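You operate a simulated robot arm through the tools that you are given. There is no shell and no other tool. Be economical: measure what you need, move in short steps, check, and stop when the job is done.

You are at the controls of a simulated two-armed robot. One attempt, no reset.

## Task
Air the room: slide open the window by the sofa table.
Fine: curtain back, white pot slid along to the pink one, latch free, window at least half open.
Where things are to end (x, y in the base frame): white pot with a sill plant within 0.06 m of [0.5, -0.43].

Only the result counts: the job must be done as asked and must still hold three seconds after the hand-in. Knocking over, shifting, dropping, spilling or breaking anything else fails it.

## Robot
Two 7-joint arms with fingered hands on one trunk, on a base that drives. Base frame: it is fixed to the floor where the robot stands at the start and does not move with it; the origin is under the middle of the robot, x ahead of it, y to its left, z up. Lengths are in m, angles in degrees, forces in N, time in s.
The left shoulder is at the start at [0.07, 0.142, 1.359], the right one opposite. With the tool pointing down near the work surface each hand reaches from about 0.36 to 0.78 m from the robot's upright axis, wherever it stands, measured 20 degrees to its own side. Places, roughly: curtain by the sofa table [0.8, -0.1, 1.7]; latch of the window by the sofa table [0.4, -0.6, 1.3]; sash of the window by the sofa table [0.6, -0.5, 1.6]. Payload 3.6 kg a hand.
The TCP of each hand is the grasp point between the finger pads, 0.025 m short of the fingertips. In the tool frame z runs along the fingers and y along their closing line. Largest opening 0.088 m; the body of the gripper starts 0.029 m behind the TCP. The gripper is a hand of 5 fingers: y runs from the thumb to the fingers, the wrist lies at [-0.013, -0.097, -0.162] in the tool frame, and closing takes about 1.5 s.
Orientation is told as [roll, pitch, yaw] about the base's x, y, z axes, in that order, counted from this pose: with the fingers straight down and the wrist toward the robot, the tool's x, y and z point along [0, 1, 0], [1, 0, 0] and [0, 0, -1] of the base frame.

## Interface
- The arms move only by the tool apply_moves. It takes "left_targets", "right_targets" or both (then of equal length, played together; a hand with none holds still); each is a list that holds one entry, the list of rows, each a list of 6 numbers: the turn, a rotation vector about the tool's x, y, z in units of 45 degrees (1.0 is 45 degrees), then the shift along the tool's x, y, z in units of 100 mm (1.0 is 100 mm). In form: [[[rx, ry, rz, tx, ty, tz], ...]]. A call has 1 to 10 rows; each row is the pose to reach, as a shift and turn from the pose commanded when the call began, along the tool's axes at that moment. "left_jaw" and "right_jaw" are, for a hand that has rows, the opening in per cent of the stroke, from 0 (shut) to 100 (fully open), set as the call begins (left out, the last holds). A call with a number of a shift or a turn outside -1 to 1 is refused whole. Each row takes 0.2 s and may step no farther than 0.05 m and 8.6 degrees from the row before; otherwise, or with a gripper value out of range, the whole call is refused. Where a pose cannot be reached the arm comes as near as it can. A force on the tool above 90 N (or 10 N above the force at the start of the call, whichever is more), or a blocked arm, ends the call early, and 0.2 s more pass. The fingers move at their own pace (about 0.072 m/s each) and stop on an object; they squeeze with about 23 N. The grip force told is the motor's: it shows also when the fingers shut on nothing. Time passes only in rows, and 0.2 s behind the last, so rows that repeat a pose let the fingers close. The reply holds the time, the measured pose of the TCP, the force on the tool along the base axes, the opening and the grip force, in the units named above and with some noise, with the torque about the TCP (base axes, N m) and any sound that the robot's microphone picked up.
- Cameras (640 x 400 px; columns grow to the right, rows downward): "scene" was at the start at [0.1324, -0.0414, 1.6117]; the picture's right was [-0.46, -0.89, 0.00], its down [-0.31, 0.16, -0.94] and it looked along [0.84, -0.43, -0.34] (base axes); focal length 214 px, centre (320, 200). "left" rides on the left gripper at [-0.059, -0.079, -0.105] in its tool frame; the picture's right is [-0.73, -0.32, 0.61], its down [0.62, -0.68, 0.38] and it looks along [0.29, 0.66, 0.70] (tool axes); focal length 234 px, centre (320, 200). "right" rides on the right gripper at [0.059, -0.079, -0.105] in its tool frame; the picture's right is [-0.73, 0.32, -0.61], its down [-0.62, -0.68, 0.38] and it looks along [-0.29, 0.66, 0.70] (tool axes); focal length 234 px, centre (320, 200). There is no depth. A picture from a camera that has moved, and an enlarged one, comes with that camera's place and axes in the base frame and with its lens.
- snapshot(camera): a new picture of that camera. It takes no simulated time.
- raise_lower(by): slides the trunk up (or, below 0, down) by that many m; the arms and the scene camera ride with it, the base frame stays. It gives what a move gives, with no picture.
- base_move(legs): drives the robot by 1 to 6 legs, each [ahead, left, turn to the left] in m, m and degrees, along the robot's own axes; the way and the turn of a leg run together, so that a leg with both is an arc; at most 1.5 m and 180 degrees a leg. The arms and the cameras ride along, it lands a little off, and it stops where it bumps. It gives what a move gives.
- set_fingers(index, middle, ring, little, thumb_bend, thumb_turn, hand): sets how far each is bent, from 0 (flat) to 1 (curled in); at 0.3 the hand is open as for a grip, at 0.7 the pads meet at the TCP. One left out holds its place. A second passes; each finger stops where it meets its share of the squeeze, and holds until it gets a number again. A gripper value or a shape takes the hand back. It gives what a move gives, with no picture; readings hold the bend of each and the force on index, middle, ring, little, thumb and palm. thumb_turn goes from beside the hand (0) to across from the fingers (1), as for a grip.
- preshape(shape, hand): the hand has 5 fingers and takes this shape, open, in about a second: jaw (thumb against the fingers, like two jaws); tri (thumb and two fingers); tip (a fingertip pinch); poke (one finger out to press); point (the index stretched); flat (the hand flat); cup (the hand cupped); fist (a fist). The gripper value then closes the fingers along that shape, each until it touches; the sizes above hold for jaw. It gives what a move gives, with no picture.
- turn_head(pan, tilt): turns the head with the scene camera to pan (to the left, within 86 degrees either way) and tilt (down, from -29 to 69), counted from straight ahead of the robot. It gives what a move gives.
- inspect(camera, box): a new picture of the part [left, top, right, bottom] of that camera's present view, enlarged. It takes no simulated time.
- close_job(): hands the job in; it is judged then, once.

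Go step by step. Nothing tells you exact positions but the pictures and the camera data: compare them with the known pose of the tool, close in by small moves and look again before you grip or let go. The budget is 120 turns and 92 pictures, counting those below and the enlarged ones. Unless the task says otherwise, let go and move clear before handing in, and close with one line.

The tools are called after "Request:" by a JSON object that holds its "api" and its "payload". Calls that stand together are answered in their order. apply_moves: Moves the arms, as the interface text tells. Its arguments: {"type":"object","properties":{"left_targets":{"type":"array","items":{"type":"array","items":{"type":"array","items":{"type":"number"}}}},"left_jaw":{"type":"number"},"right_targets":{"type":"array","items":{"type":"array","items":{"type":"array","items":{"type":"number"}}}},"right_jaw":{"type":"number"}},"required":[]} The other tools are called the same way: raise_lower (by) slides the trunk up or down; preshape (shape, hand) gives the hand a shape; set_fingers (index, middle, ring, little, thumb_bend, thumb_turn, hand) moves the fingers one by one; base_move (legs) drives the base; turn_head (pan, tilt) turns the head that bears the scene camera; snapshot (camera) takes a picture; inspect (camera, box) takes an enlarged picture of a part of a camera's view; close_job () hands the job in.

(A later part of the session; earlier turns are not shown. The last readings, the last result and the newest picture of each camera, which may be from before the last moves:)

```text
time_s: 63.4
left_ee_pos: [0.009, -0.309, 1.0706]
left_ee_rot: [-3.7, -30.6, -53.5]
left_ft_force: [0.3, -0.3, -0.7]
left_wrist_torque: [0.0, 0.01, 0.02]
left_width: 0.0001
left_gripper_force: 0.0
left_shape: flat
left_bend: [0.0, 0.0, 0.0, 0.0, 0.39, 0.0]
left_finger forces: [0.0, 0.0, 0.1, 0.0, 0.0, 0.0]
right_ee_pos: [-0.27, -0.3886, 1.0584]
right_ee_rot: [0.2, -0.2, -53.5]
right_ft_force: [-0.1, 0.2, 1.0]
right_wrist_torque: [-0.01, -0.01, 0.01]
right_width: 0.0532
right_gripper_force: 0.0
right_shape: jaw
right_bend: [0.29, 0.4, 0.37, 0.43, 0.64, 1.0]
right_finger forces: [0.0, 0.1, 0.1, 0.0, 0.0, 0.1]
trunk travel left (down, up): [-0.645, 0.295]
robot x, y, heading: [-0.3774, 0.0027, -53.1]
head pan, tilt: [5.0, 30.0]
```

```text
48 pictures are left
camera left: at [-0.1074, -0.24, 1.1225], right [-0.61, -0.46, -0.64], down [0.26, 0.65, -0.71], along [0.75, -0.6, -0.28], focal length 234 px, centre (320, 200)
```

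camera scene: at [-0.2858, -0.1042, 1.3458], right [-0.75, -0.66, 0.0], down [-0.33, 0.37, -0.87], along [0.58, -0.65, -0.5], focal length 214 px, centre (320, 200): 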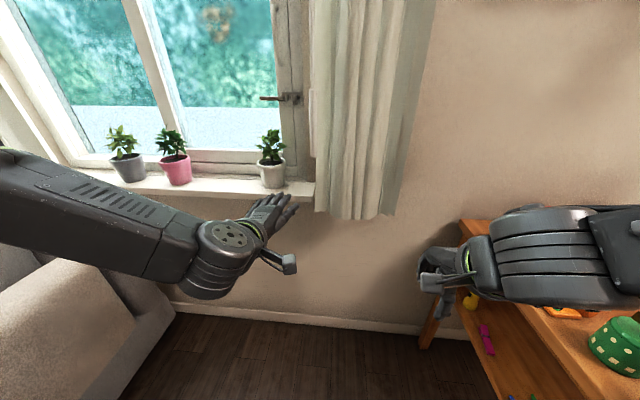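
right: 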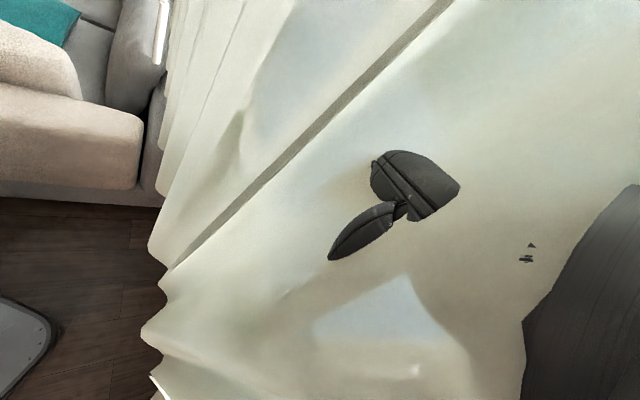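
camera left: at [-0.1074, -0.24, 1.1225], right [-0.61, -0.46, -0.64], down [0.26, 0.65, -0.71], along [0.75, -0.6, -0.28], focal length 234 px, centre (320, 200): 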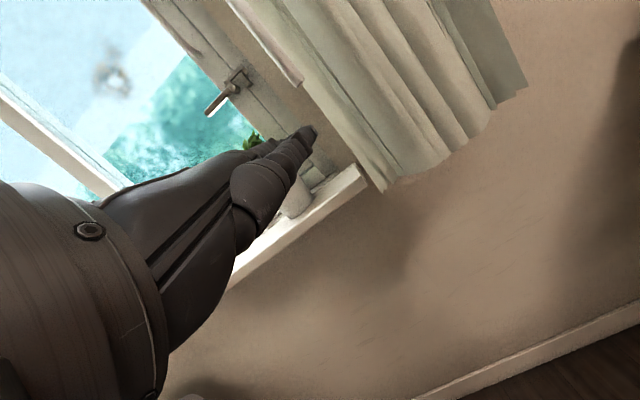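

The fingers are level at z≈1.11, the little-finger tip is at t≈-0.13 and the pot's right edge is at t≈-0.096, so there's room. I'll lower 9.5 cm and drive ahead 0.2 m, still short of the sill.

Request:
{"api": "apply_moves", "payload": {"left_targets": [[[0, 0, 0, 0, -0.24, 0.41], [0, 0, 0, 0, -0.475, 0.82]]]}}

Request:
{"api": "base_move", "payload": {"legs": [[0.18, 0, 0]]}}

Request:
{"api": "turn_head", "payload": {"pan": 8, "tilt": 38}}

Request:
{"api": "snapshot", "payload": {"camera": "scene"}}

Request:
{"api": "snapshot", "payload": {"camera": "left"}}

```text
time_s: 64.0
left_ee_pos: [0.0051, -0.3106, 0.9736]
left_ee_rot: [-3.7, -30.6, -53.4]
left_ft_force: [-0.6, 1.2, -1.0]
left_wrist_torque: [-0.01, 0.01, 0.01]
left_width: 0.0
left_gripper_force: 0.0
left_shape: flat
left_bend: [0.0, 0.0, 0.0, 0.0, 0.39, 0.0]
left_finger forces: [0.0, 0.0, 0.1, 0.0, 0.0, 0.0]
right_ee_pos: [-0.2695, -0.3896, 1.0583]
right_ee_rot: [0.1, -0.2, -53.2]
right_ft_force: [0.1, -0.1, 0.2]
right_wrist_torque: [0.01, 0.01, -0.03]
right_width: 0.0529
right_gripper_force: 0.1
right_shape: jaw
right_bend: [0.29, 0.4, 0.37, 0.43, 0.64, 1.0]
right_finger forces: [0.1, 0.0, 0.0, 0.1, 0.1, 0.0]
trunk travel left (down, up): [-0.645, 0.295]
robot x, y, heading: [-0.3771, 0.0031, -53.5]
head pan, tilt: [5.0, 30.0]
```

```text
time_s: 65.5
left_ee_pos: [0.1139, -0.4608, 0.9735]
left_ee_rot: [-3.8, -30.7, -53.5]
left_ft_force: [0.5, 0.4, -0.3]
left_wrist_torque: [-0.02, -0.01, 0.0]
left_width: 0.0
left_gripper_force: 0.0
left_shape: flat
left_bend: [0.0, 0.0, 0.0, 0.0, 0.39, 0.0]
left_finger forces: [0.0, 0.0, 0.0, 0.0, 0.0, 0.0]
right_ee_pos: [-0.1623, -0.537, 1.0585]
right_ee_rot: [0.0, 0.0, -53.5]
right_ft_force: [0.4, 0.1, -0.1]
right_wrist_torque: [-0.01, -0.03, -0.03]
right_width: 0.053
right_gripper_force: 0.0
right_shape: jaw
right_bend: [0.29, 0.4, 0.37, 0.43, 0.64, 1.0]
right_finger forces: [0.0, 0.0, 0.0, 0.0, 0.0, 0.1]
trunk travel left (down, up): [-0.645, 0.295]
robot x, y, heading: [-0.2691, -0.152, -53.3]
head pan, tilt: [5.0, 30.0]
```

```text
time_s: 66.2
left_ee_pos: [0.1143, -0.4614, 0.9728]
left_ee_rot: [-3.8, -30.5, -53.5]
left_ft_force: [-0.5, -0.2, -0.8]
left_wrist_torque: [0.02, 0.02, 0.01]
left_width: 0.0
left_gripper_force: 0.0
left_shape: flat
left_bend: [0.0, 0.0, 0.0, 0.0, 0.39, 0.0]
left_finger forces: [0.0, 0.0, 0.0, 0.0, 0.1, 0.0]
right_ee_pos: [-0.1621, -0.5371, 1.0584]
right_ee_rot: [0.0, -0.2, -53.5]
right_ft_force: [-0.5, 0.8, -0.6]
right_wrist_torque: [0.01, -0.02, 0.0]
right_width: 0.0532
right_gripper_force: 0.1
right_shape: jaw
right_bend: [0.29, 0.4, 0.37, 0.43, 0.64, 1.0]
right_finger forces: [0.0, 0.1, 0.1, 0.0, 0.0, 0.0]
trunk travel left (down, up): [-0.645, 0.295]
robot x, y, heading: [-0.2681, -0.1503, -53.4]
head pan, tilt: [8.0, 38.0]
```

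```text
47 pictures are left
camera scene: at [-0.1759, -0.2469, 1.3334], right [-0.71, -0.7, 0.0], down [-0.43, 0.44, -0.79], along [0.55, -0.56, -0.62], focal length 214 px, centre (320, 200)
```

scene: 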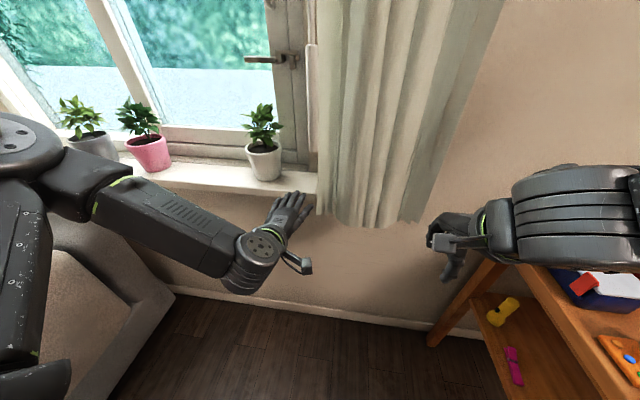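

```text
46 pictures are left
camera left: at [-0.0011, -0.391, 1.0259], right [-0.61, -0.46, -0.64], down [0.26, 0.65, -0.71], along [0.75, -0.6, -0.28], focal length 234 px, centre (320, 200)
```

left: 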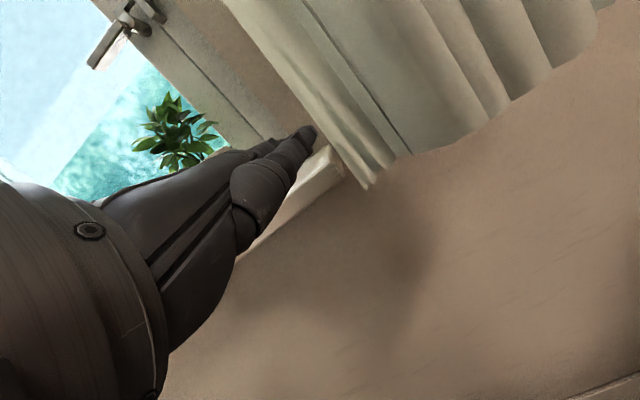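

The left hand is lined up just right of the pot and left of the curtain edge. I'll nudge 1.5 cm left and slide forward over the sill.

Request:
{"api": "apply_moves", "payload": {"left_targets": [[[0, 0, 0, 0.15, 0.26, 0.15], [0, 0, 0, 0.15, 0.56, 0.32], [0, 0, 0, 0.15, 0.866, 0.5]]]}}

Request:
{"api": "inspect", "payload": {"camera": "scene", "box": [200, 90, 360, 230]}}

```text
time_s: 67.0
left_ee_pos: [0.1833, -0.5352, 0.9717]
left_ee_rot: [-3.8, -30.5, -53.6]
left_ft_force: [-0.6, -0.2, 0.3]
left_wrist_torque: [0.01, 0.03, 0.04]
left_width: 0.0
left_gripper_force: 0.0
left_shape: flat
left_bend: [0.0, 0.0, 0.0, 0.0, 0.39, 0.0]
left_finger forces: [0.0, 0.0, 0.0, 0.0, 0.1, 0.0]
right_ee_pos: [-0.1616, -0.5379, 1.0564]
right_ee_rot: [0.1, -0.1, -53.5]
right_ft_force: [0.6, -0.3, 0.2]
right_wrist_torque: [-0.01, -0.01, 0.02]
right_width: 0.0529
right_gripper_force: 0.0
right_shape: jaw
right_bend: [0.29, 0.4, 0.37, 0.43, 0.64, 1.0]
right_finger forces: [0.0, 0.1, 0.0, 0.0, 0.0, 0.0]
trunk travel left (down, up): [-0.645, 0.295]
robot x, y, heading: [-0.2662, -0.1468, -53.7]
head pan, tilt: [8.0, 38.0]
```

```text
2.86 times, centred on (280, 160) of scene
camera zoom: at [-0.1754, -0.247, 1.3333], right [-0.71, -0.7, 0.0], down [-0.43, 0.44, -0.79], along [0.55, -0.56, -0.62], focal length 613 px, centre (434, 314)
```

zoom: 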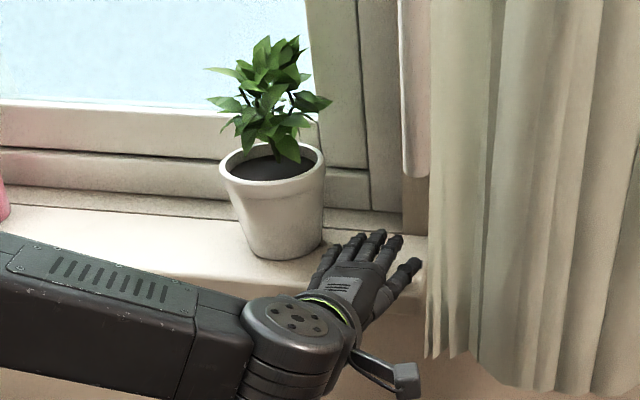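

The flat hand lies on the sill just to the right of the pot. I'll go another 6 cm forward with a small shift right, then check.

Request:
{"api": "apply_moves", "payload": {"left_targets": [[[0, 0, 0, -0.08, 0.26, 0.15], [0, 0, 0, -0.08, 0.52, 0.3]]]}}

Request:
{"api": "inspect", "payload": {"camera": "scene", "box": [200, 90, 360, 230]}}

```text
time_s: 67.6
left_ee_pos: [0.2092, -0.5878, 0.9743]
left_ee_rot: [-3.9, -30.6, -53.6]
left_ft_force: [-1.1, 0.0, 0.6]
left_wrist_torque: [-0.02, 0.01, -0.01]
left_width: 0.0001
left_gripper_force: 0.0
left_shape: flat
left_bend: [0.0, 0.0, 0.0, 0.0, 0.39, 0.0]
left_finger forces: [0.1, 0.2, 0.1, 0.1, 0.1, 0.0]
right_ee_pos: [-0.1624, -0.537, 1.0585]
right_ee_rot: [0.2, -0.1, -53.5]
right_ft_force: [0.1, 0.7, 0.1]
right_wrist_torque: [0.03, 0.02, 0.03]
right_width: 0.0532
right_gripper_force: 0.0
right_shape: jaw
right_bend: [0.29, 0.4, 0.37, 0.43, 0.64, 1.0]
right_finger forces: [0.0, 0.1, 0.0, 0.0, 0.1, 0.0]
trunk travel left (down, up): [-0.645, 0.295]
robot x, y, heading: [-0.2666, -0.1474, -53.4]
head pan, tilt: [8.0, 38.0]
```

```text
2.86 times, centred on (280, 160) of scene
camera zoom: at [-0.1756, -0.2469, 1.3333], right [-0.71, -0.7, 0.0], down [-0.43, 0.44, -0.79], along [0.55, -0.56, -0.62], focal length 613 px, centre (434, 314)
```

zoom: 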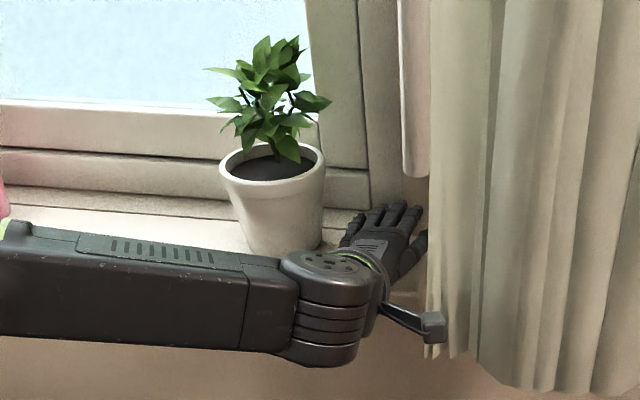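

The fingers sit right of the pot with their tips past its centre line. I'm pushing left slowly, 1 cm per row.

Request:
{"api": "apply_moves", "payload": {"left_targets": [[[0, 0, 0, 0.1, 0, 0], [0, 0, 0, 0.2, 0, 0], [0, 0, 0, 0.3, 0, 0], [0, 0, 0, 0.4, 0, 0], [0, 0, 0, 0.5, 0, 0], [0, 0, 0, 0.6, 0, 0], [0, 0, 0, 0.7, 0, 0], [0, 0, 0, 0.8, 0, 0]]]}}

Request:
{"api": "inspect", "payload": {"camera": "scene", "box": [120, 90, 360, 240]}}

```text
time_s: 69.4
left_ee_pos: [0.2759, -0.5427, 0.9712]
left_ee_rot: [-3.8, -30.6, -53.6]
left_ft_force: [-1.7, -0.3, 0.8]
left_wrist_torque: [0.01, -0.12, -0.04]
left_width: 0.0001
left_gripper_force: 0.1
left_shape: flat
left_bend: [0.0, 0.0, 0.0, 0.0, 0.39, 0.0]
left_finger forces: [0.1, 0.0, 0.0, 1.8, 0.0, 0.0]
right_ee_pos: [-0.1618, -0.537, 1.0606]
right_ee_rot: [0.1, -0.1, -53.5]
right_ft_force: [0.5, 0.1, 0.5]
right_wrist_torque: [-0.01, 0.01, -0.02]
right_width: 0.0532
right_gripper_force: 0.0
right_shape: jaw
right_bend: [0.29, 0.4, 0.37, 0.43, 0.64, 1.0]
right_finger forces: [0.0, 0.1, 0.0, 0.0, 0.1, 0.1]
trunk travel left (down, up): [-0.645, 0.295]
robot x, y, heading: [-0.2668, -0.1444, -53.7]
head pan, tilt: [8.0, 38.0]
```

```text
2.67 times, centred on (240, 165) of scene
camera zoom: at [-0.1764, -0.2461, 1.3335], right [-0.71, -0.7, 0.0], down [-0.43, 0.44, -0.79], along [0.55, -0.56, -0.62], focal length 572 px, centre (533, 293)
```

zoom: 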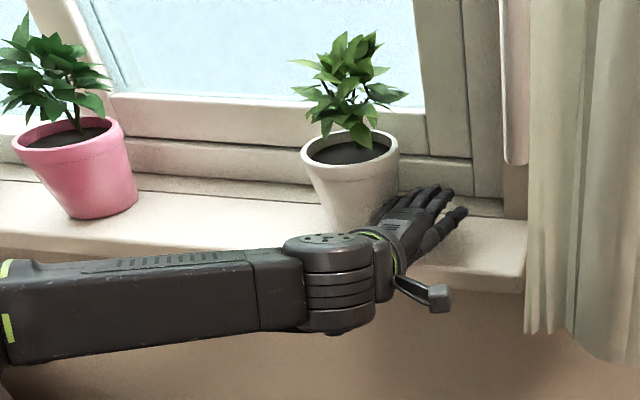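

In contact: the pot has moved about 3 cm, upright. I need about 17 cm more, so I'll continue with the same slow push.

Request:
{"api": "apply_moves", "payload": {"left_targets": [[[0, 0, 0, 0.1, 0, 0], [0, 0, 0, 0.2, 0, 0], [0, 0, 0, 0.3, 0, 0], [0, 0, 0, 0.4, 0, 0], [0, 0, 0, 0.5, 0, 0], [0, 0, 0, 0.6, 0, 0], [0, 0, 0, 0.7, 0, 0], [0, 0, 0, 0.8, 0, 0], [0, 0, 0, 0.9, 0, 0]]]}}

Request:
{"api": "snapshot", "payload": {"camera": "scene"}}

```text
time_s: 71.4
left_ee_pos: [0.3496, -0.4914, 0.9655]
left_ee_rot: [-3.8, -30.7, -53.5]
left_ft_force: [-1.7, -0.9, 0.9]
left_wrist_torque: [0.01, -0.09, -0.07]
left_width: 0.0
left_gripper_force: 0.1
left_shape: flat
left_bend: [0.0, 0.0, 0.0, 0.0, 0.39, 0.0]
left_finger forces: [0.0, 0.0, 0.0, 1.6, 0.0, 0.0]
right_ee_pos: [-0.1623, -0.5369, 1.0585]
right_ee_rot: [0.1, -0.1, -53.6]
right_ft_force: [0.2, 0.1, 0.8]
right_wrist_torque: [0.0, 0.0, 0.02]
right_width: 0.0529
right_gripper_force: 0.0
right_shape: jaw
right_bend: [0.29, 0.4, 0.37, 0.43, 0.64, 1.0]
right_finger forces: [0.0, 0.0, 0.0, 0.0, 0.1, 0.1]
trunk travel left (down, up): [-0.645, 0.295]
robot x, y, heading: [-0.2619, -0.147, -53.3]
head pan, tilt: [8.0, 38.0]
```

```text
42 pictures are left
camera scene: at [-0.1764, -0.2462, 1.3335], right [-0.71, -0.7, 0.0], down [-0.43, 0.44, -0.79], along [0.55, -0.56, -0.62], focal length 214 px, centre (320, 200)
```

scene: 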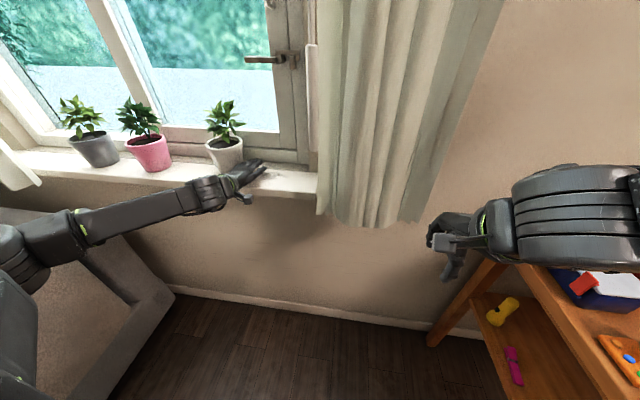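

Going well. The hand has sunk 6 mm, so I'll compensate and push the last 8 cm.

Request:
{"api": "apply_moves", "payload": {"left_targets": [[[0, 0, 0, 0.1, 0.01, -0.03], [0, 0, 0, 0.2, 0.02, -0.05], [0, 0, 0, 0.3, 0.03, -0.07], [0, 0, 0, 0.4, 0.03, -0.09], [0, 0, 0, 0.5, 0.03, -0.1], [0, 0, 0, 0.6, 0.03, -0.1], [0, 0, 0, 0.7, 0.03, -0.1], [0, 0, 0, 0.82, 0.03, -0.1]]]}}

Request:
{"api": "inspect", "payload": {"camera": "scene", "box": [40, 70, 300, 232]}}

```text
time_s: 73.2
left_ee_pos: [0.4153, -0.4427, 0.9693]
left_ee_rot: [-3.7, -30.6, -53.7]
left_ft_force: [-0.7, -0.5, 0.1]
left_wrist_torque: [0.04, -0.04, -0.1]
left_width: 0.0
left_gripper_force: 0.1
left_shape: flat
left_bend: [0.0, 0.0, 0.0, 0.0, 0.39, 0.0]
left_finger forces: [0.0, 0.0, 0.0, 1.4, 0.0, 0.0]
right_ee_pos: [-0.1626, -0.5363, 1.0598]
right_ee_rot: [0.0, -0.2, -53.5]
right_ft_force: [-0.6, 0.2, 0.0]
right_wrist_torque: [0.0, -0.01, -0.02]
right_width: 0.0533
right_gripper_force: 0.0
right_shape: jaw
right_bend: [0.29, 0.4, 0.37, 0.43, 0.64, 1.0]
right_finger forces: [0.1, 0.1, 0.0, 0.1, 0.1, 0.0]
trunk travel left (down, up): [-0.645, 0.295]
robot x, y, heading: [-0.2665, -0.15, -53.5]
head pan, tilt: [8.0, 38.0]
```

```text
2.46 times, centred on (170, 151) of scene
camera zoom: at [-0.1763, -0.2462, 1.3334], right [-0.71, -0.7, 0.0], down [-0.43, 0.44, -0.79], along [0.55, -0.56, -0.62], focal length 528 px, centre (689, 321)
```

zoom: 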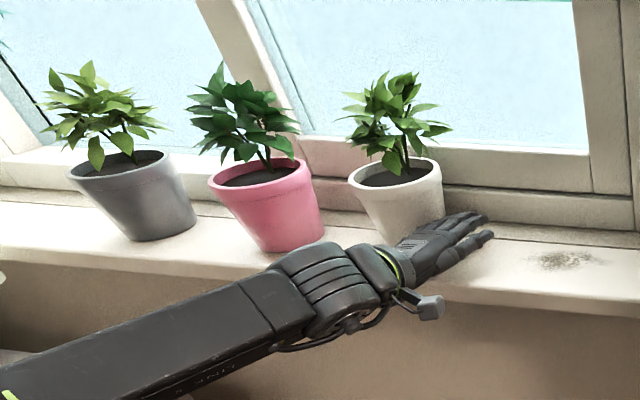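

The white pot's rim centre is at about (0.499, -0.434), on target, with everything upright. I'll back the hand off to the right and out, raise the trunk, and look at the latch.

Request:
{"api": "apply_moves", "payload": {"left_targets": [[[0, 0, 0, -0.15, 0, 0], [0, 0, 0, -0.3, 0, 0], [0, 0, 0, -0.3, -0.26, -0.15], [0, 0, 0, -0.3, -0.56, -0.32], [0, 0, 0, -0.3, -0.866, -0.5]]]}}

Request:
{"api": "base_move", "payload": {"legs": [[-0.1, 0, 0]]}}

Request:
{"api": "raise_lower", "payload": {"by": 0.25}}

Request:
{"api": "turn_head", "payload": {"pan": 5, "tilt": 22}}

Request:
{"api": "snapshot", "payload": {"camera": "scene"}}

Request:
{"api": "snapshot", "payload": {"camera": "left"}}

```text
time_s: 74.4
left_ee_pos: [0.3348, -0.3765, 0.9718]
left_ee_rot: [-3.8, -30.7, -53.6]
left_ft_force: [-0.5, -0.5, -0.3]
left_wrist_torque: [0.0, -0.01, 0.01]
left_width: 0.0001
left_gripper_force: 0.1
left_shape: flat
left_bend: [0.0, 0.0, 0.0, 0.0, 0.39, 0.0]
left_finger forces: [0.0, 0.1, 0.0, 0.0, 0.0, 0.0]
right_ee_pos: [-0.1631, -0.537, 1.0591]
right_ee_rot: [0.1, -0.2, -53.5]
right_ft_force: [0.3, -0.7, 0.3]
right_wrist_torque: [0.0, 0.0, -0.03]
right_width: 0.0529
right_gripper_force: 0.0
right_shape: jaw
right_bend: [0.29, 0.4, 0.37, 0.43, 0.64, 1.0]
right_finger forces: [0.1, 0.1, 0.0, 0.1, 0.1, 0.1]
trunk travel left (down, up): [-0.645, 0.295]
robot x, y, heading: [-0.2668, -0.1459, -53.9]
head pan, tilt: [8.0, 38.0]
```

```text
time_s: 75.5
left_ee_pos: [0.275, -0.2968, 0.971]
left_ee_rot: [-3.8, -30.6, -53.7]
left_ft_force: [-0.1, 0.3, 0.2]
left_wrist_torque: [0.0, -0.02, -0.02]
left_width: 0.0002
left_gripper_force: 0.0
left_shape: flat
left_bend: [0.0, 0.0, 0.0, 0.0, 0.39, 0.0]
left_finger forces: [0.0, 0.0, 0.0, 0.1, 0.0, 0.1]
right_ee_pos: [-0.2231, -0.4549, 1.0581]
right_ee_rot: [0.1, -0.1, -53.6]
right_ft_force: [0.7, 0.7, -0.5]
right_wrist_torque: [0.0, 0.02, 0.02]
right_width: 0.0531
right_gripper_force: 0.0
right_shape: jaw
right_bend: [0.29, 0.4, 0.37, 0.43, 0.64, 1.0]
right_finger forces: [0.0, 0.1, 0.0, 0.0, 0.0, 0.0]
trunk travel left (down, up): [-0.645, 0.295]
robot x, y, heading: [-0.3259, -0.0644, -53.7]
head pan, tilt: [8.0, 38.0]
```

```text
time_s: 78.1
left_ee_pos: [0.2761, -0.297, 1.2201]
left_ee_rot: [-3.8, -30.6, -53.7]
left_ft_force: [0.0, 0.1, 0.0]
left_wrist_torque: [0.01, 0.02, -0.03]
left_width: 0.0
left_gripper_force: 0.0
left_shape: flat
left_bend: [0.0, 0.0, 0.0, 0.0, 0.39, 0.0]
left_finger forces: [0.0, 0.0, 0.1, 0.0, 0.0, 0.1]
right_ee_pos: [-0.2218, -0.4557, 1.3084]
right_ee_rot: [0.1, -0.2, -53.6]
right_ft_force: [0.8, -0.2, 0.5]
right_wrist_torque: [0.02, -0.03, 0.01]
right_width: 0.053
right_gripper_force: 0.2
right_shape: jaw
right_bend: [0.29, 0.4, 0.37, 0.43, 0.64, 1.0]
right_finger forces: [0.1, 0.0, 0.0, 0.0, 0.0, 0.1]
trunk travel left (down, up): [-0.895, 0.045]
robot x, y, heading: [-0.3246, -0.0624, -53.9]
head pan, tilt: [8.0, 38.0]
```

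```text
time_s: 78.9
left_ee_pos: [0.2758, -0.2991, 1.2209]
left_ee_rot: [-3.9, -30.6, -53.7]
left_ft_force: [0.2, 0.4, 0.0]
left_wrist_torque: [0.01, 0.01, 0.02]
left_width: 0.0004
left_gripper_force: 0.1
left_shape: flat
left_bend: [0.0, 0.0, 0.0, 0.0, 0.39, 0.0]
left_finger forces: [0.0, 0.0, 0.1, 0.1, 0.0, 0.0]
right_ee_pos: [-0.2221, -0.457, 1.3078]
right_ee_rot: [0.1, -0.1, -53.6]
right_ft_force: [-0.1, 0.1, 0.4]
right_wrist_torque: [0.02, 0.0, -0.01]
right_width: 0.053
right_gripper_force: 0.0
right_shape: jaw
right_bend: [0.29, 0.4, 0.37, 0.43, 0.64, 1.0]
right_finger forces: [0.0, 0.0, 0.0, 0.0, 0.1, 0.1]
trunk travel left (down, up): [-0.895, 0.045]
robot x, y, heading: [-0.3275, -0.066, -53.6]
head pan, tilt: [5.0, 22.0]
```

```text
40 pictures are left
camera scene: at [-0.2347, -0.1737, 1.6085], right [-0.75, -0.66, 0.0], down [-0.25, 0.28, -0.93], along [0.61, -0.7, -0.38], focal length 214 px, centre (320, 200)
```

scene: 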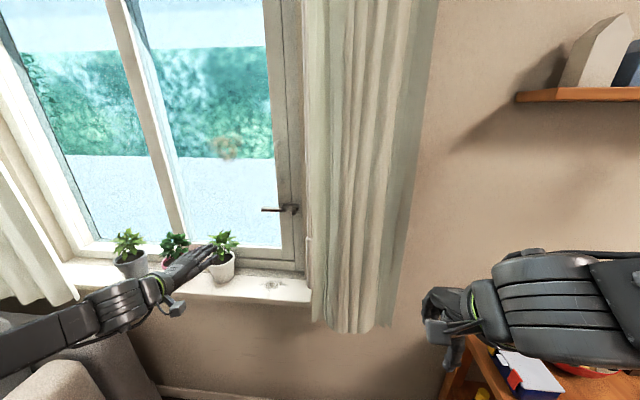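

```text
39 pictures are left
camera left: at [0.1607, -0.2276, 1.2734], right [-0.61, -0.46, -0.64], down [0.26, 0.65, -0.71], along [0.75, -0.6, -0.28], focal length 234 px, centre (320, 200)
```

left: 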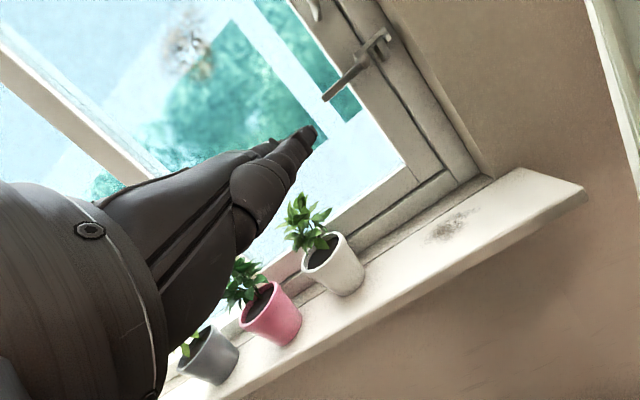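

The view of the latch is clear. I'll zoom both cameras on it to locate it precisely.

Request:
{"api": "inspect", "payload": {"camera": "scene", "box": [225, 120, 345, 240]}}

Request:
{"api": "inspect", "payload": {"camera": "left", "box": [290, 0, 450, 120]}}

```text
3.33 times, centred on (285, 180) of scene
camera zoom: at [-0.2347, -0.1737, 1.6085], right [-0.75, -0.66, 0.0], down [-0.25, 0.28, -0.93], along [0.61, -0.7, -0.38], focal length 715 px, centre (437, 267)
```

zoom: 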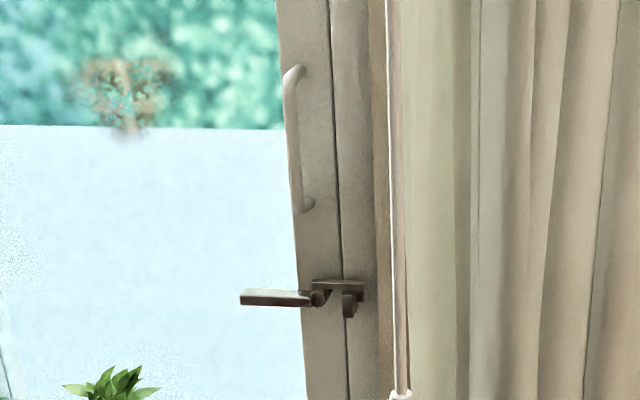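

```text
3.33 times, centred on (370, 60) of left
camera zoom: at [0.1607, -0.2276, 1.2734], right [-0.61, -0.46, -0.64], down [0.26, 0.65, -0.71], along [0.75, -0.6, -0.28], focal length 781 px, centre (153, 667)
```

zoom: 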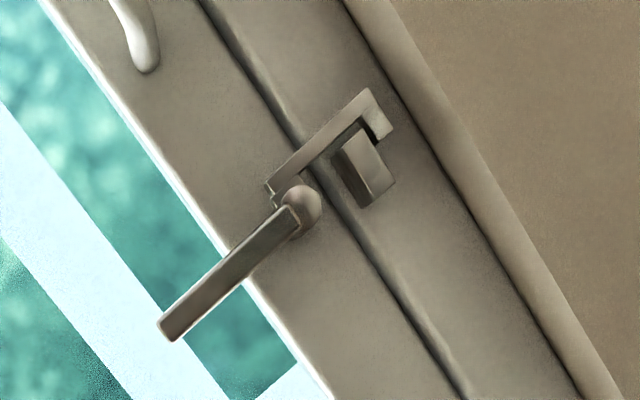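

Pressing the lever's left end down lifts the hook at the right off its keeper. I locate the lever end at t≈-0.023, the pivot at t≈-0.107, z≈1.276, n≈0.71. I'll bring the flat hand above the lever end, starting from in front.

Request:
{"api": "apply_moves", "payload": {"left_targets": [[[0, 0, 0, -0.23, 0.32, -0.03], [0, 0, 0, -0.46, 0.64, -0.05], [0, 0, 0, -0.7, 0.97, -0.076]]]}}

Request:
{"api": "base_move", "payload": {"legs": [[0.11, 0, 0]]}}

Request:
{"api": "inspect", "payload": {"camera": "scene", "box": [180, 110, 380, 270]}}

Request:
{"api": "snapshot", "payload": {"camera": "left"}}

```text
time_s: 79.7
left_ee_pos: [0.2653, -0.4025, 1.2811]
left_ee_rot: [-3.6, -30.5, -53.7]
left_ft_force: [-0.2, 0.3, 0.1]
left_wrist_torque: [0.01, 0.02, 0.02]
left_width: 0.0002
left_gripper_force: 0.1
left_shape: flat
left_bend: [0.0, 0.0, 0.0, 0.0, 0.39, 0.0]
left_finger forces: [0.0, 0.0, 0.0, 0.0, 0.0, 0.0]
right_ee_pos: [-0.2223, -0.4578, 1.3083]
right_ee_rot: [0.2, -0.1, -53.5]
right_ft_force: [0.2, -0.2, 0.1]
right_wrist_torque: [0.01, 0.04, -0.01]
right_width: 0.053
right_gripper_force: 0.0
right_shape: jaw
right_bend: [0.29, 0.4, 0.37, 0.43, 0.64, 1.0]
right_finger forces: [0.0, 0.0, 0.0, 0.0, 0.0, 0.0]
trunk travel left (down, up): [-0.895, 0.045]
robot x, y, heading: [-0.3269, -0.0652, -53.4]
head pan, tilt: [5.0, 22.0]
```

```text
time_s: 80.9
left_ee_pos: [0.3296, -0.4857, 1.2846]
left_ee_rot: [-3.7, -30.8, -53.7]
left_ft_force: [0.2, -0.1, -0.1]
left_wrist_torque: [-0.01, 0.01, 0.04]
left_width: 0.0001
left_gripper_force: 0.1
left_shape: flat
left_bend: [0.0, 0.0, 0.0, 0.0, 0.39, 0.0]
left_finger forces: [0.1, 0.0, 0.0, 0.1, 0.1, 0.1]
right_ee_pos: [-0.159, -0.5413, 1.3092]
right_ee_rot: [0.1, -0.2, -53.6]
right_ft_force: [0.8, 0.4, -0.5]
right_wrist_torque: [-0.02, 0.01, -0.01]
right_width: 0.0527
right_gripper_force: 0.0
right_shape: jaw
right_bend: [0.29, 0.4, 0.37, 0.43, 0.64, 1.0]
right_finger forces: [0.0, 0.0, 0.0, 0.0, 0.1, 0.1]
trunk travel left (down, up): [-0.895, 0.045]
robot x, y, heading: [-0.2609, -0.1512, -53.4]
head pan, tilt: [5.0, 22.0]
```

```text
2.50 times, centred on (280, 190) of scene
camera zoom: at [-0.1727, -0.2583, 1.6091], right [-0.75, -0.66, 0.0], down [-0.25, 0.28, -0.93], along [0.61, -0.7, -0.37], focal length 536 px, centre (420, 225)
```

zoom: 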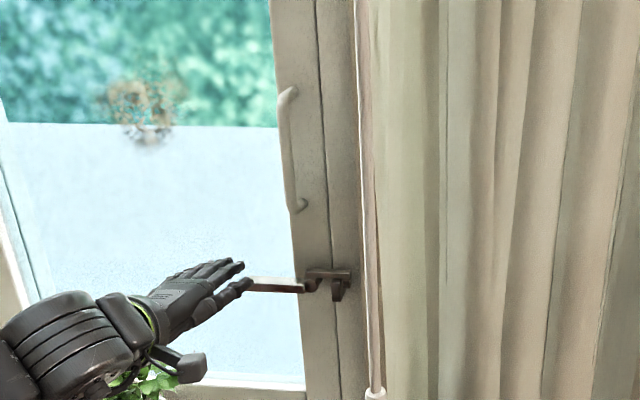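

```text
35 pictures are left
camera left: at [0.214, -0.4159, 1.3356], right [-0.61, -0.46, -0.65], down [0.26, 0.65, -0.71], along [0.75, -0.6, -0.28], focal length 234 px, centre (320, 200)
```

left: 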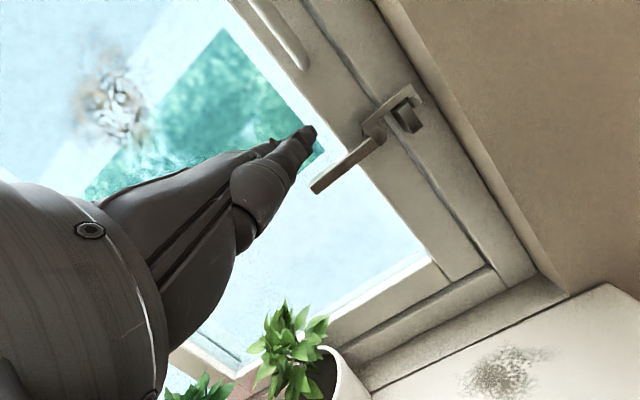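

The hand is above and just in front of the lever end, with the thumb and index nearest the pivot. I'll go forward 5 cm so the digits overlap the lever, then check the force.

Request:
{"api": "apply_moves", "payload": {"left_targets": [[[0, 0, 0, 0, 0.17, 0.1], [0, 0, 0, 0, 0.3, 0.175], [0, 0, 0, 0, 0.43, 0.25]]]}}

Request:
{"api": "snapshot", "payload": {"camera": "left"}}

Request:
{"api": "inspect", "payload": {"camera": "scene", "box": [200, 150, 340, 250]}}

```text
time_s: 81.7
left_ee_pos: [0.3604, -0.5326, 1.2807]
left_ee_rot: [-3.7, -30.5, -53.7]
left_ft_force: [-0.4, 0.0, -0.7]
left_wrist_torque: [0.02, -0.02, 0.03]
left_width: 0.0
left_gripper_force: 0.1
left_shape: flat
left_bend: [0.0, 0.0, 0.0, 0.0, 0.39, 0.0]
left_finger forces: [0.0, 0.0, 0.0, 0.0, 0.0, 0.0]
right_ee_pos: [-0.1558, -0.5454, 1.3089]
right_ee_rot: [0.1, 0.1, -53.6]
right_ft_force: [-0.2, -0.2, -1.1]
right_wrist_torque: [0.0, -0.01, 0.02]
right_width: 0.0532
right_gripper_force: 0.0
right_shape: jaw
right_bend: [0.29, 0.4, 0.37, 0.43, 0.64, 1.0]
right_finger forces: [0.0, 0.0, 0.1, 0.0, 0.0, 0.0]
trunk travel left (down, up): [-0.895, 0.045]
robot x, y, heading: [-0.2613, -0.1549, -53.6]
head pan, tilt: [5.0, 22.0]
```

```text
34 pictures are left
camera left: at [0.2457, -0.4626, 1.3334], right [-0.61, -0.46, -0.65], down [0.26, 0.65, -0.71], along [0.75, -0.6, -0.28], focal length 234 px, centre (320, 200)
```

left: 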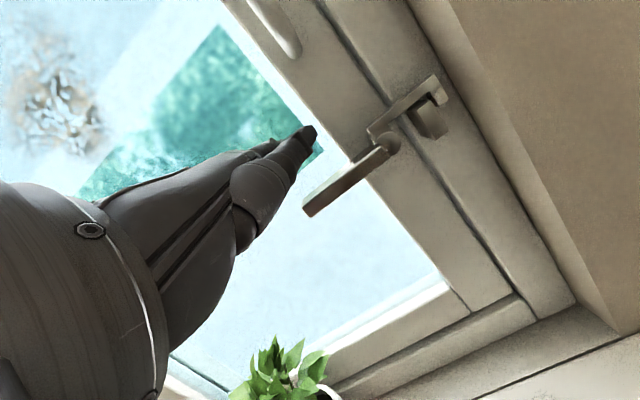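

```text
4.00 times, centred on (270, 200) of scene
camera zoom: at [-0.1685, -0.2641, 1.6083], right [-0.75, -0.66, 0.0], down [-0.25, 0.28, -0.93], along [0.61, -0.69, -0.38], focal length 858 px, centre (520, 200)
```

zoom: 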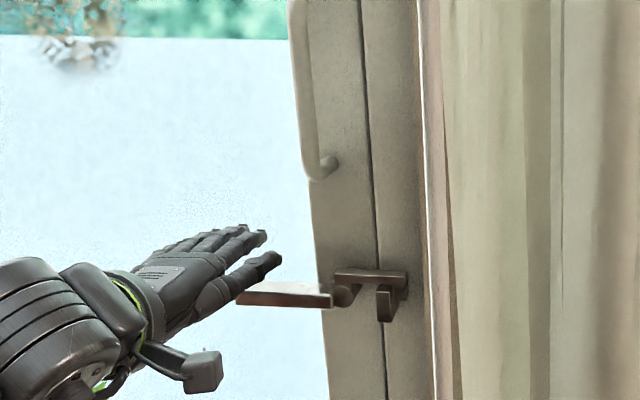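

The thumb tip is at about n=0.664 and the lever is at n≈0.70, so I need about 4.5 cm more forward. I'll advance carefully and check the force.

Request:
{"api": "apply_moves", "payload": {"left_targets": [[[0, 0, 0, 0, 0.13, 0.07], [0, 0, 0, 0, 0.26, 0.15], [0, 0, 0, 0, 0.39, 0.225]]]}}

Request:
{"api": "inspect", "payload": {"camera": "scene", "box": [200, 150, 340, 250]}}

```text
time_s: 82.5
left_ee_pos: [0.3768, -0.5562, 1.2931]
left_ee_rot: [-3.8, -31.3, -53.7]
left_ft_force: [-19.8, 27.2, 5.1]
left_wrist_torque: [-1.38, -1.06, 0.39]
left_width: 0.0002
left_gripper_force: 0.0
left_shape: flat
left_bend: [0.0, 0.06, 0.0, 0.0, 0.39, 0.0]
left_finger forces: [0.0, 33.1, 0.0, 0.0, 0.0, 0.0]
right_ee_pos: [-0.1656, -0.5335, 1.3119]
right_ee_rot: [0.2, -0.8, -53.4]
right_ft_force: [0.4, -0.3, 0.1]
right_wrist_torque: [-0.04, -0.02, -0.01]
right_width: 0.053
right_gripper_force: 0.1
right_shape: jaw
right_bend: [0.29, 0.4, 0.37, 0.43, 0.64, 1.0]
right_finger forces: [0.1, 0.1, 0.0, 0.1, 0.1, 0.0]
trunk travel left (down, up): [-0.895, 0.045]
robot x, y, heading: [-0.2611, -0.155, -53.6]
head pan, tilt: [5.0, 22.0]
```

```text
4.00 times, centred on (270, 200) of scene
camera zoom: at [-0.1803, -0.248, 1.6102], right [-0.75, -0.66, 0.0], down [-0.24, 0.27, -0.93], along [0.62, -0.7, -0.36], focal length 858 px, centre (520, 200)
```

zoom: 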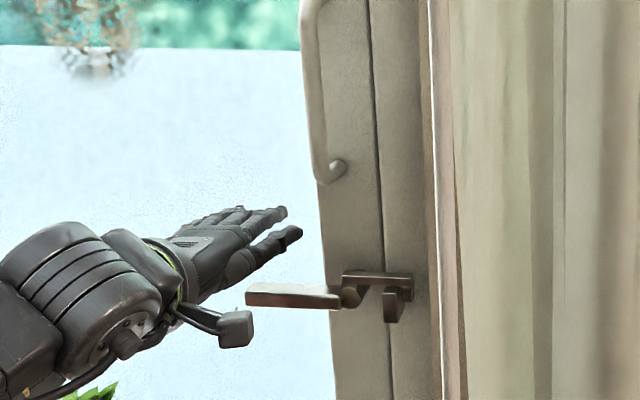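

The middle fingertip pressed on the glass (33 N), so I'll back off right away and switch to a pointing index finger, which can reach the lever without the longer finger in the way.

Request:
{"api": "apply_moves", "payload": {"left_targets": [[[0, 0, 0, 0, -0.3, -0.17], [0, 0, 0, 0, -0.69, -0.4]]]}}

Request:
{"api": "preshape", "payload": {"hand": "left", "shape": "point"}}

Request:
{"api": "inspect", "payload": {"camera": "scene", "box": [200, 150, 340, 250]}}

Request:
{"api": "snapshot", "payload": {"camera": "left"}}

```text
time_s: 83.1
left_ee_pos: [0.336, -0.4949, 1.2872]
left_ee_rot: [-3.8, -31.0, -53.6]
left_ft_force: [0.2, 0.5, 0.0]
left_wrist_torque: [-0.03, 0.0, -0.02]
left_width: 0.0
left_gripper_force: 0.0
left_shape: flat
left_bend: [0.0, 0.0, 0.0, 0.0, 0.39, 0.0]
left_finger forces: [0.1, 0.0, 0.1, 0.0, 0.1, 0.0]
right_ee_pos: [-0.1603, -0.539, 1.3106]
right_ee_rot: [0.1, -0.5, -53.6]
right_ft_force: [0.1, 0.2, -1.0]
right_wrist_torque: [0.02, -0.03, 0.02]
right_width: 0.053
right_gripper_force: 0.1
right_shape: jaw
right_bend: [0.29, 0.4, 0.37, 0.43, 0.64, 1.0]
right_finger forces: [0.1, 0.1, 0.0, 0.0, 0.1, 0.0]
trunk travel left (down, up): [-0.895, 0.045]
robot x, y, heading: [-0.2587, -0.1574, -53.7]
head pan, tilt: [5.0, 22.0]
```

```text
time_s: 84.0
left_ee_pos: [0.3406, -0.5031, 1.2823]
left_ee_rot: [-3.8, -30.4, -53.7]
left_ft_force: [1.0, -0.8, 1.0]
left_wrist_torque: [0.0, 0.01, -0.01]
left_width: 0.0
left_gripper_force: 0.2
left_shape: point
left_bend: [0.2, 1.0, 1.0, 1.0, 0.99, 0.88]
left_finger forces: [0.0, 0.1, 0.0, 0.1, 0.1, 0.1]
right_ee_pos: [-0.1565, -0.5453, 1.308]
right_ee_rot: [0.0, -0.2, -53.6]
right_ft_force: [-0.8, -0.4, -0.1]
right_wrist_torque: [0.01, 0.01, 0.0]
right_width: 0.0534
right_gripper_force: 0.0
right_shape: jaw
right_bend: [0.29, 0.4, 0.37, 0.43, 0.64, 1.0]
right_finger forces: [0.0, 0.0, 0.1, 0.1, 0.0, 0.1]
trunk travel left (down, up): [-0.895, 0.045]
robot x, y, heading: [-0.2608, -0.1522, -53.6]
head pan, tilt: [5.0, 22.0]
```

```text
4.00 times, centred on (270, 200) of scene
camera zoom: at [-0.1693, -0.2632, 1.6085], right [-0.75, -0.66, 0.0], down [-0.25, 0.28, -0.93], along [0.61, -0.7, -0.38], focal length 858 px, centre (520, 200)
```

zoom: 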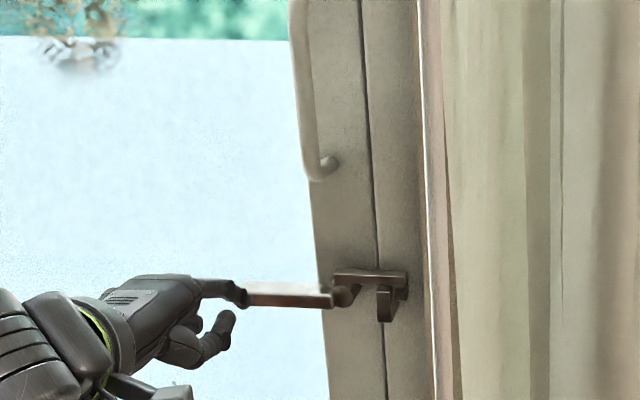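

```text
30 pictures are left
camera left: at [0.2251, -0.433, 1.3347], right [-0.61, -0.46, -0.65], down [0.26, 0.65, -0.71], along [0.75, -0.6, -0.28], focal length 234 px, centre (320, 200)
```

left: 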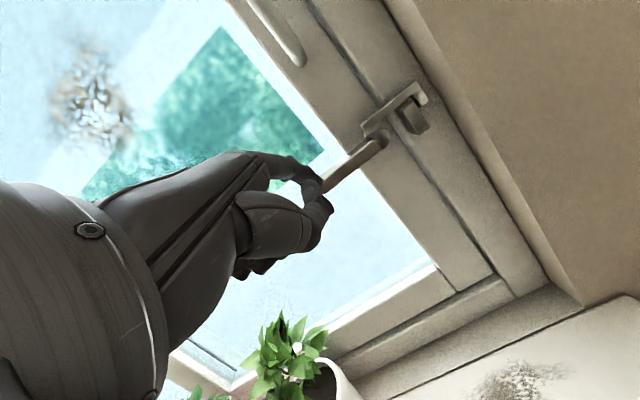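

The index tip is at about t=-0.035, n=0.687, z=1.285, right beside the lever end. I'll go up, 2 cm right, then forward so it is over the lever.

Request:
{"api": "apply_moves", "payload": {"left_targets": [[[0, 0, 0, 0, 0.2, -0.346], [0, 0, 0, -0.2, 0.2, -0.346], [0, 0, 0, -0.2, 0.44, -0.206], [0, 0, 0, -0.2, 0.44, -0.206]]]}}

Request:
{"api": "inspect", "payload": {"camera": "scene", "box": [200, 150, 340, 250]}}

Request:
{"api": "inspect", "payload": {"camera": "left", "box": [240, 60, 460, 240]}}

```text
time_s: 85.0
left_ee_pos: [0.3396, -0.5336, 1.3256]
left_ee_rot: [-3.8, -30.6, -53.7]
left_ft_force: [0.0, -0.6, -0.4]
left_wrist_torque: [0.02, -0.01, -0.02]
left_width: 0.0
left_gripper_force: 0.2
left_shape: point
left_bend: [0.2, 1.0, 1.0, 1.0, 0.99, 0.88]
left_finger forces: [0.0, 0.1, 0.0, 0.1, 0.0, 0.0]
right_ee_pos: [-0.1561, -0.5441, 1.3089]
right_ee_rot: [0.1, -0.3, -53.6]
right_ft_force: [0.5, 0.9, 0.6]
right_wrist_torque: [0.03, 0.0, 0.01]
right_width: 0.053
right_gripper_force: 0.0
right_shape: jaw
right_bend: [0.29, 0.4, 0.37, 0.43, 0.64, 1.0]
right_finger forces: [0.1, 0.0, 0.0, 0.0, 0.0, 0.1]
trunk travel left (down, up): [-0.895, 0.045]
robot x, y, heading: [-0.2631, -0.1539, -53.5]
head pan, tilt: [5.0, 22.0]
```

```text
4.00 times, centred on (270, 200) of scene
camera zoom: at [-0.1697, -0.261, 1.6087], right [-0.75, -0.66, 0.0], down [-0.25, 0.28, -0.93], along [0.61, -0.7, -0.37], focal length 858 px, centre (520, 200)
```

zoom: 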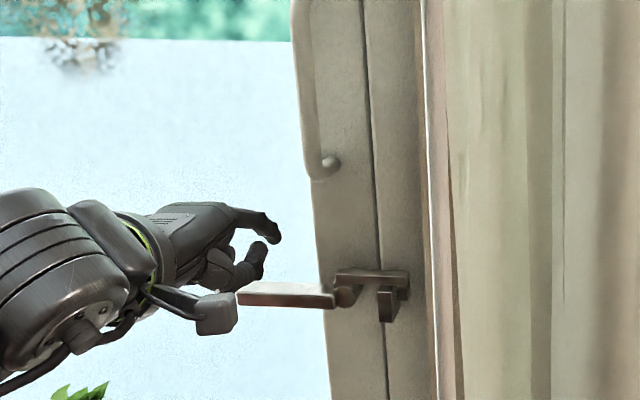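

```text
2.22 times, centred on (350, 150) of left
camera zoom: at [0.2256, -0.4634, 1.3774], right [-0.61, -0.46, -0.64], down [0.26, 0.65, -0.71], along [0.75, -0.6, -0.28], focal length 520 px, centre (253, 311)
```

zoom: 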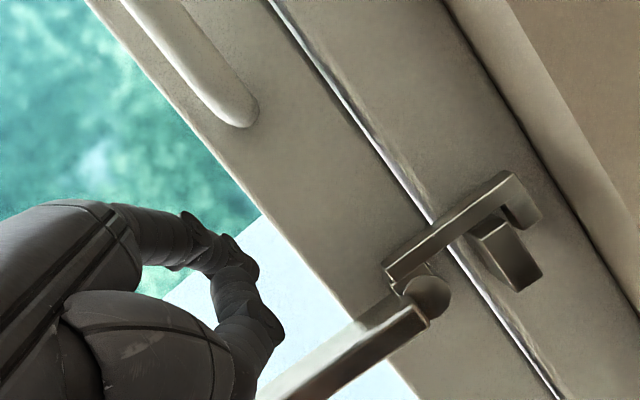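

The index and thumb are over the lever. I'm pressing down slowly with a slight drift right to follow the lever's arc.

Request:
{"api": "apply_moves", "payload": {"left_targets": [[[0, 0, 0, 0, -0.1, 0.173], [0, 0, 0, 0, -0.15, 0.26], [0, 0, 0, 0, -0.2, 0.346], [0, 0, 0, -0.02, -0.25, 0.433], [0, 0, 0, -0.05, -0.3, 0.52], [0, 0, 0, -0.08, -0.35, 0.606], [0, 0, 0, -0.12, -0.4, 0.693], [0, 0, 0, -0.16, -0.45, 0.78], [0, 0, 0, -0.2, -0.5, 0.866]]]}}

Request:
{"api": "inspect", "payload": {"camera": "scene", "box": [200, 150, 340, 250]}}

Request:
{"api": "inspect", "payload": {"camera": "left", "box": [240, 20, 460, 200]}}

```text
time_s: 87.0
left_ee_pos: [0.3193, -0.5491, 1.224]
left_ee_rot: [-3.7, -30.6, -53.7]
left_ft_force: [-0.5, -0.3, 0.1]
left_wrist_torque: [-0.01, -0.01, 0.01]
left_width: 0.0803
left_gripper_force: 0.1
left_shape: point
left_bend: [0.2, 1.0, 1.0, 1.0, 0.99, 0.88]
left_finger forces: [0.0, 0.0, 0.0, 0.0, 0.0, 0.0]
right_ee_pos: [-0.1568, -0.5436, 1.3094]
right_ee_rot: [0.1, -0.1, -53.6]
right_ft_force: [0.0, 0.1, 0.4]
right_wrist_torque: [0.01, -0.01, -0.04]
right_width: 0.0533
right_gripper_force: 0.1
right_shape: jaw
right_bend: [0.29, 0.4, 0.37, 0.43, 0.64, 1.0]
right_finger forces: [0.0, 0.0, 0.0, 0.0, 0.0, 0.0]
trunk travel left (down, up): [-0.895, 0.045]
robot x, y, heading: [-0.2611, -0.1517, -53.7]
head pan, tilt: [5.0, 22.0]
```

```text
4.00 times, centred on (270, 200) of scene
camera zoom: at [-0.1697, -0.2622, 1.6086], right [-0.75, -0.66, 0.0], down [-0.25, 0.28, -0.93], along [0.61, -0.7, -0.37], focal length 858 px, centre (520, 200)
```

zoom: 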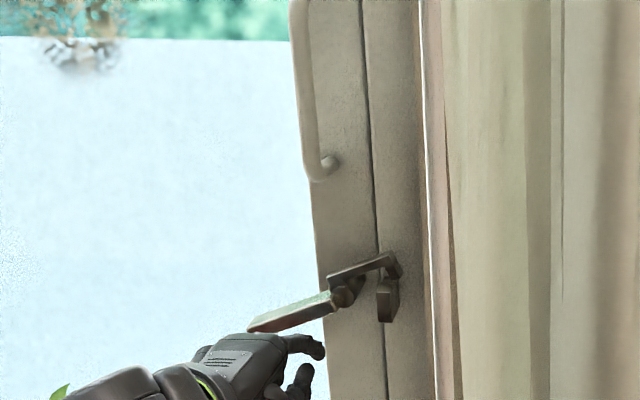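

```text
2.22 times, centred on (350, 110) of left
camera zoom: at [0.2052, -0.4793, 1.2763], right [-0.61, -0.46, -0.65], down [0.26, 0.65, -0.71], along [0.75, -0.6, -0.28], focal length 520 px, centre (253, 400)
```

zoom: 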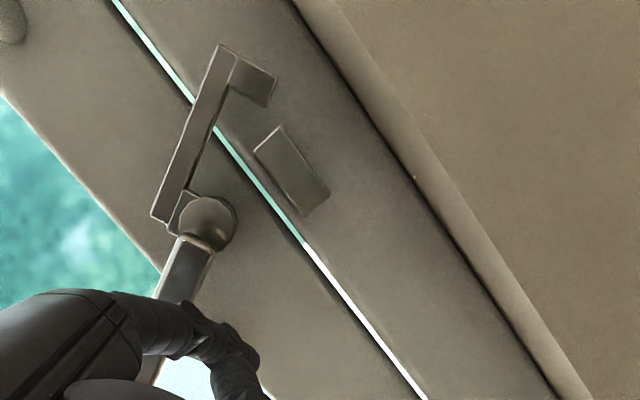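

The hook has lifted off the keeper and stays there, but only just. I'll take the finger back around, above and slightly deeper, and press once more to open it wider.

Request:
{"api": "apply_moves", "payload": {"left_targets": [[[0, 0, 0, 0, -0.433, -0.25], [0, 0, 0, 0.2, -0.183, -0.683], [0, 0, 0, 0.2, -0.008, -0.986], [0, 0, 0, 0.2, 0.295, -0.811], [0, 0, 0, 0.2, 0.55, -0.665]]]}}

Request:
{"api": "inspect", "payload": {"camera": "left", "box": [240, 60, 460, 240]}}

```text
refused: row 2 steps farther than a row can; nothing moved
```

```text
2.22 times, centred on (350, 150) of left
camera zoom: at [0.2052, -0.4793, 1.2763], right [-0.61, -0.46, -0.65], down [0.26, 0.65, -0.71], along [0.75, -0.6, -0.28], focal length 520 px, centre (253, 311)
```

zoom: 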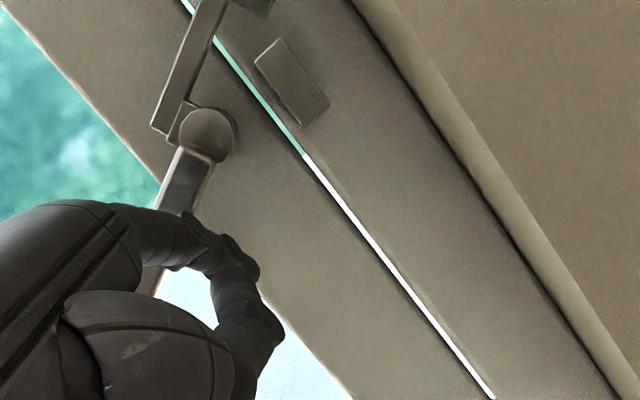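

That call was refused for its step size, so I'll split it finer.

Request:
{"api": "apply_moves", "payload": {"left_targets": [[[0, 0, 0, 0, -0.4, -0.23], [0, 0, 0, 0.1, -0.2, -0.58], [0, 0, 0, 0.2, -0.008, -0.95], [0, 0, 0, 0.2, 0.295, -0.811], [0, 0, 0, 0.2, 0.55, -0.665]]]}}

Request:
{"api": "inspect", "payload": {"camera": "left", "box": [240, 60, 460, 240]}}

Request:
{"api": "inspect", "payload": {"camera": "scene", "box": [200, 150, 340, 250]}}

```text
time_s: 88.2
left_ee_pos: [0.3485, -0.5483, 1.3061]
left_ee_rot: [-3.6, -30.5, -53.7]
left_ft_force: [-0.1, -0.3, -0.5]
left_wrist_torque: [0.0, 0.01, 0.02]
left_width: 0.0806
left_gripper_force: 0.0
left_shape: point
left_bend: [0.2, 1.0, 1.0, 1.0, 0.99, 0.88]
left_finger forces: [0.1, 0.0, 0.1, 0.0, 0.1, 0.1]
right_ee_pos: [-0.1556, -0.547, 1.3073]
right_ee_rot: [0.2, 0.0, -53.7]
right_ft_force: [0.2, -0.7, -0.6]
right_wrist_torque: [0.03, -0.01, -0.06]
right_width: 0.0529
right_gripper_force: 0.0
right_shape: jaw
right_bend: [0.29, 0.4, 0.37, 0.43, 0.64, 1.0]
right_finger forces: [0.0, 0.0, 0.1, 0.0, 0.0, 0.1]
trunk travel left (down, up): [-0.895, 0.045]
robot x, y, heading: [-0.2607, -0.1534, -53.6]
head pan, tilt: [5.0, 22.0]
```

```text
2.22 times, centred on (350, 150) of left
camera zoom: at [0.2333, -0.4786, 1.3592], right [-0.61, -0.46, -0.65], down [0.26, 0.65, -0.71], along [0.75, -0.6, -0.28], focal length 520 px, centre (253, 311)
```

zoom: 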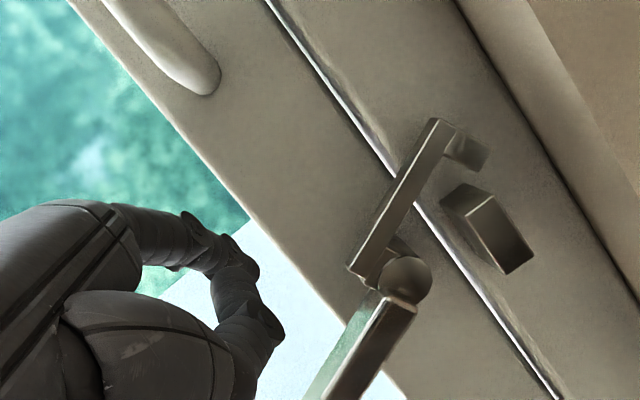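

```text
4.00 times, centred on (270, 200) of scene
camera zoom: at [-0.1692, -0.264, 1.6084], right [-0.75, -0.66, 0.0], down [-0.25, 0.28, -0.93], along [0.61, -0.69, -0.38], focal length 858 px, centre (520, 200)
```

zoom: 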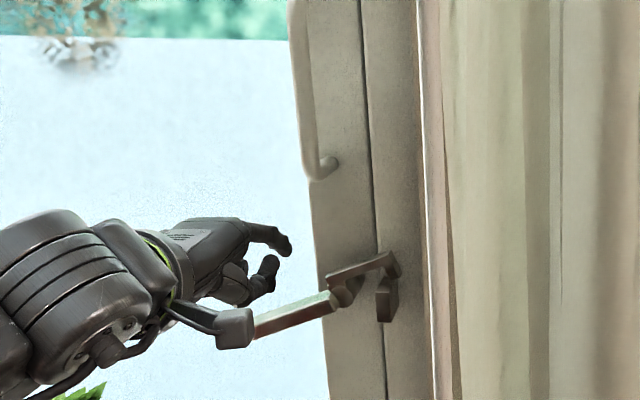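

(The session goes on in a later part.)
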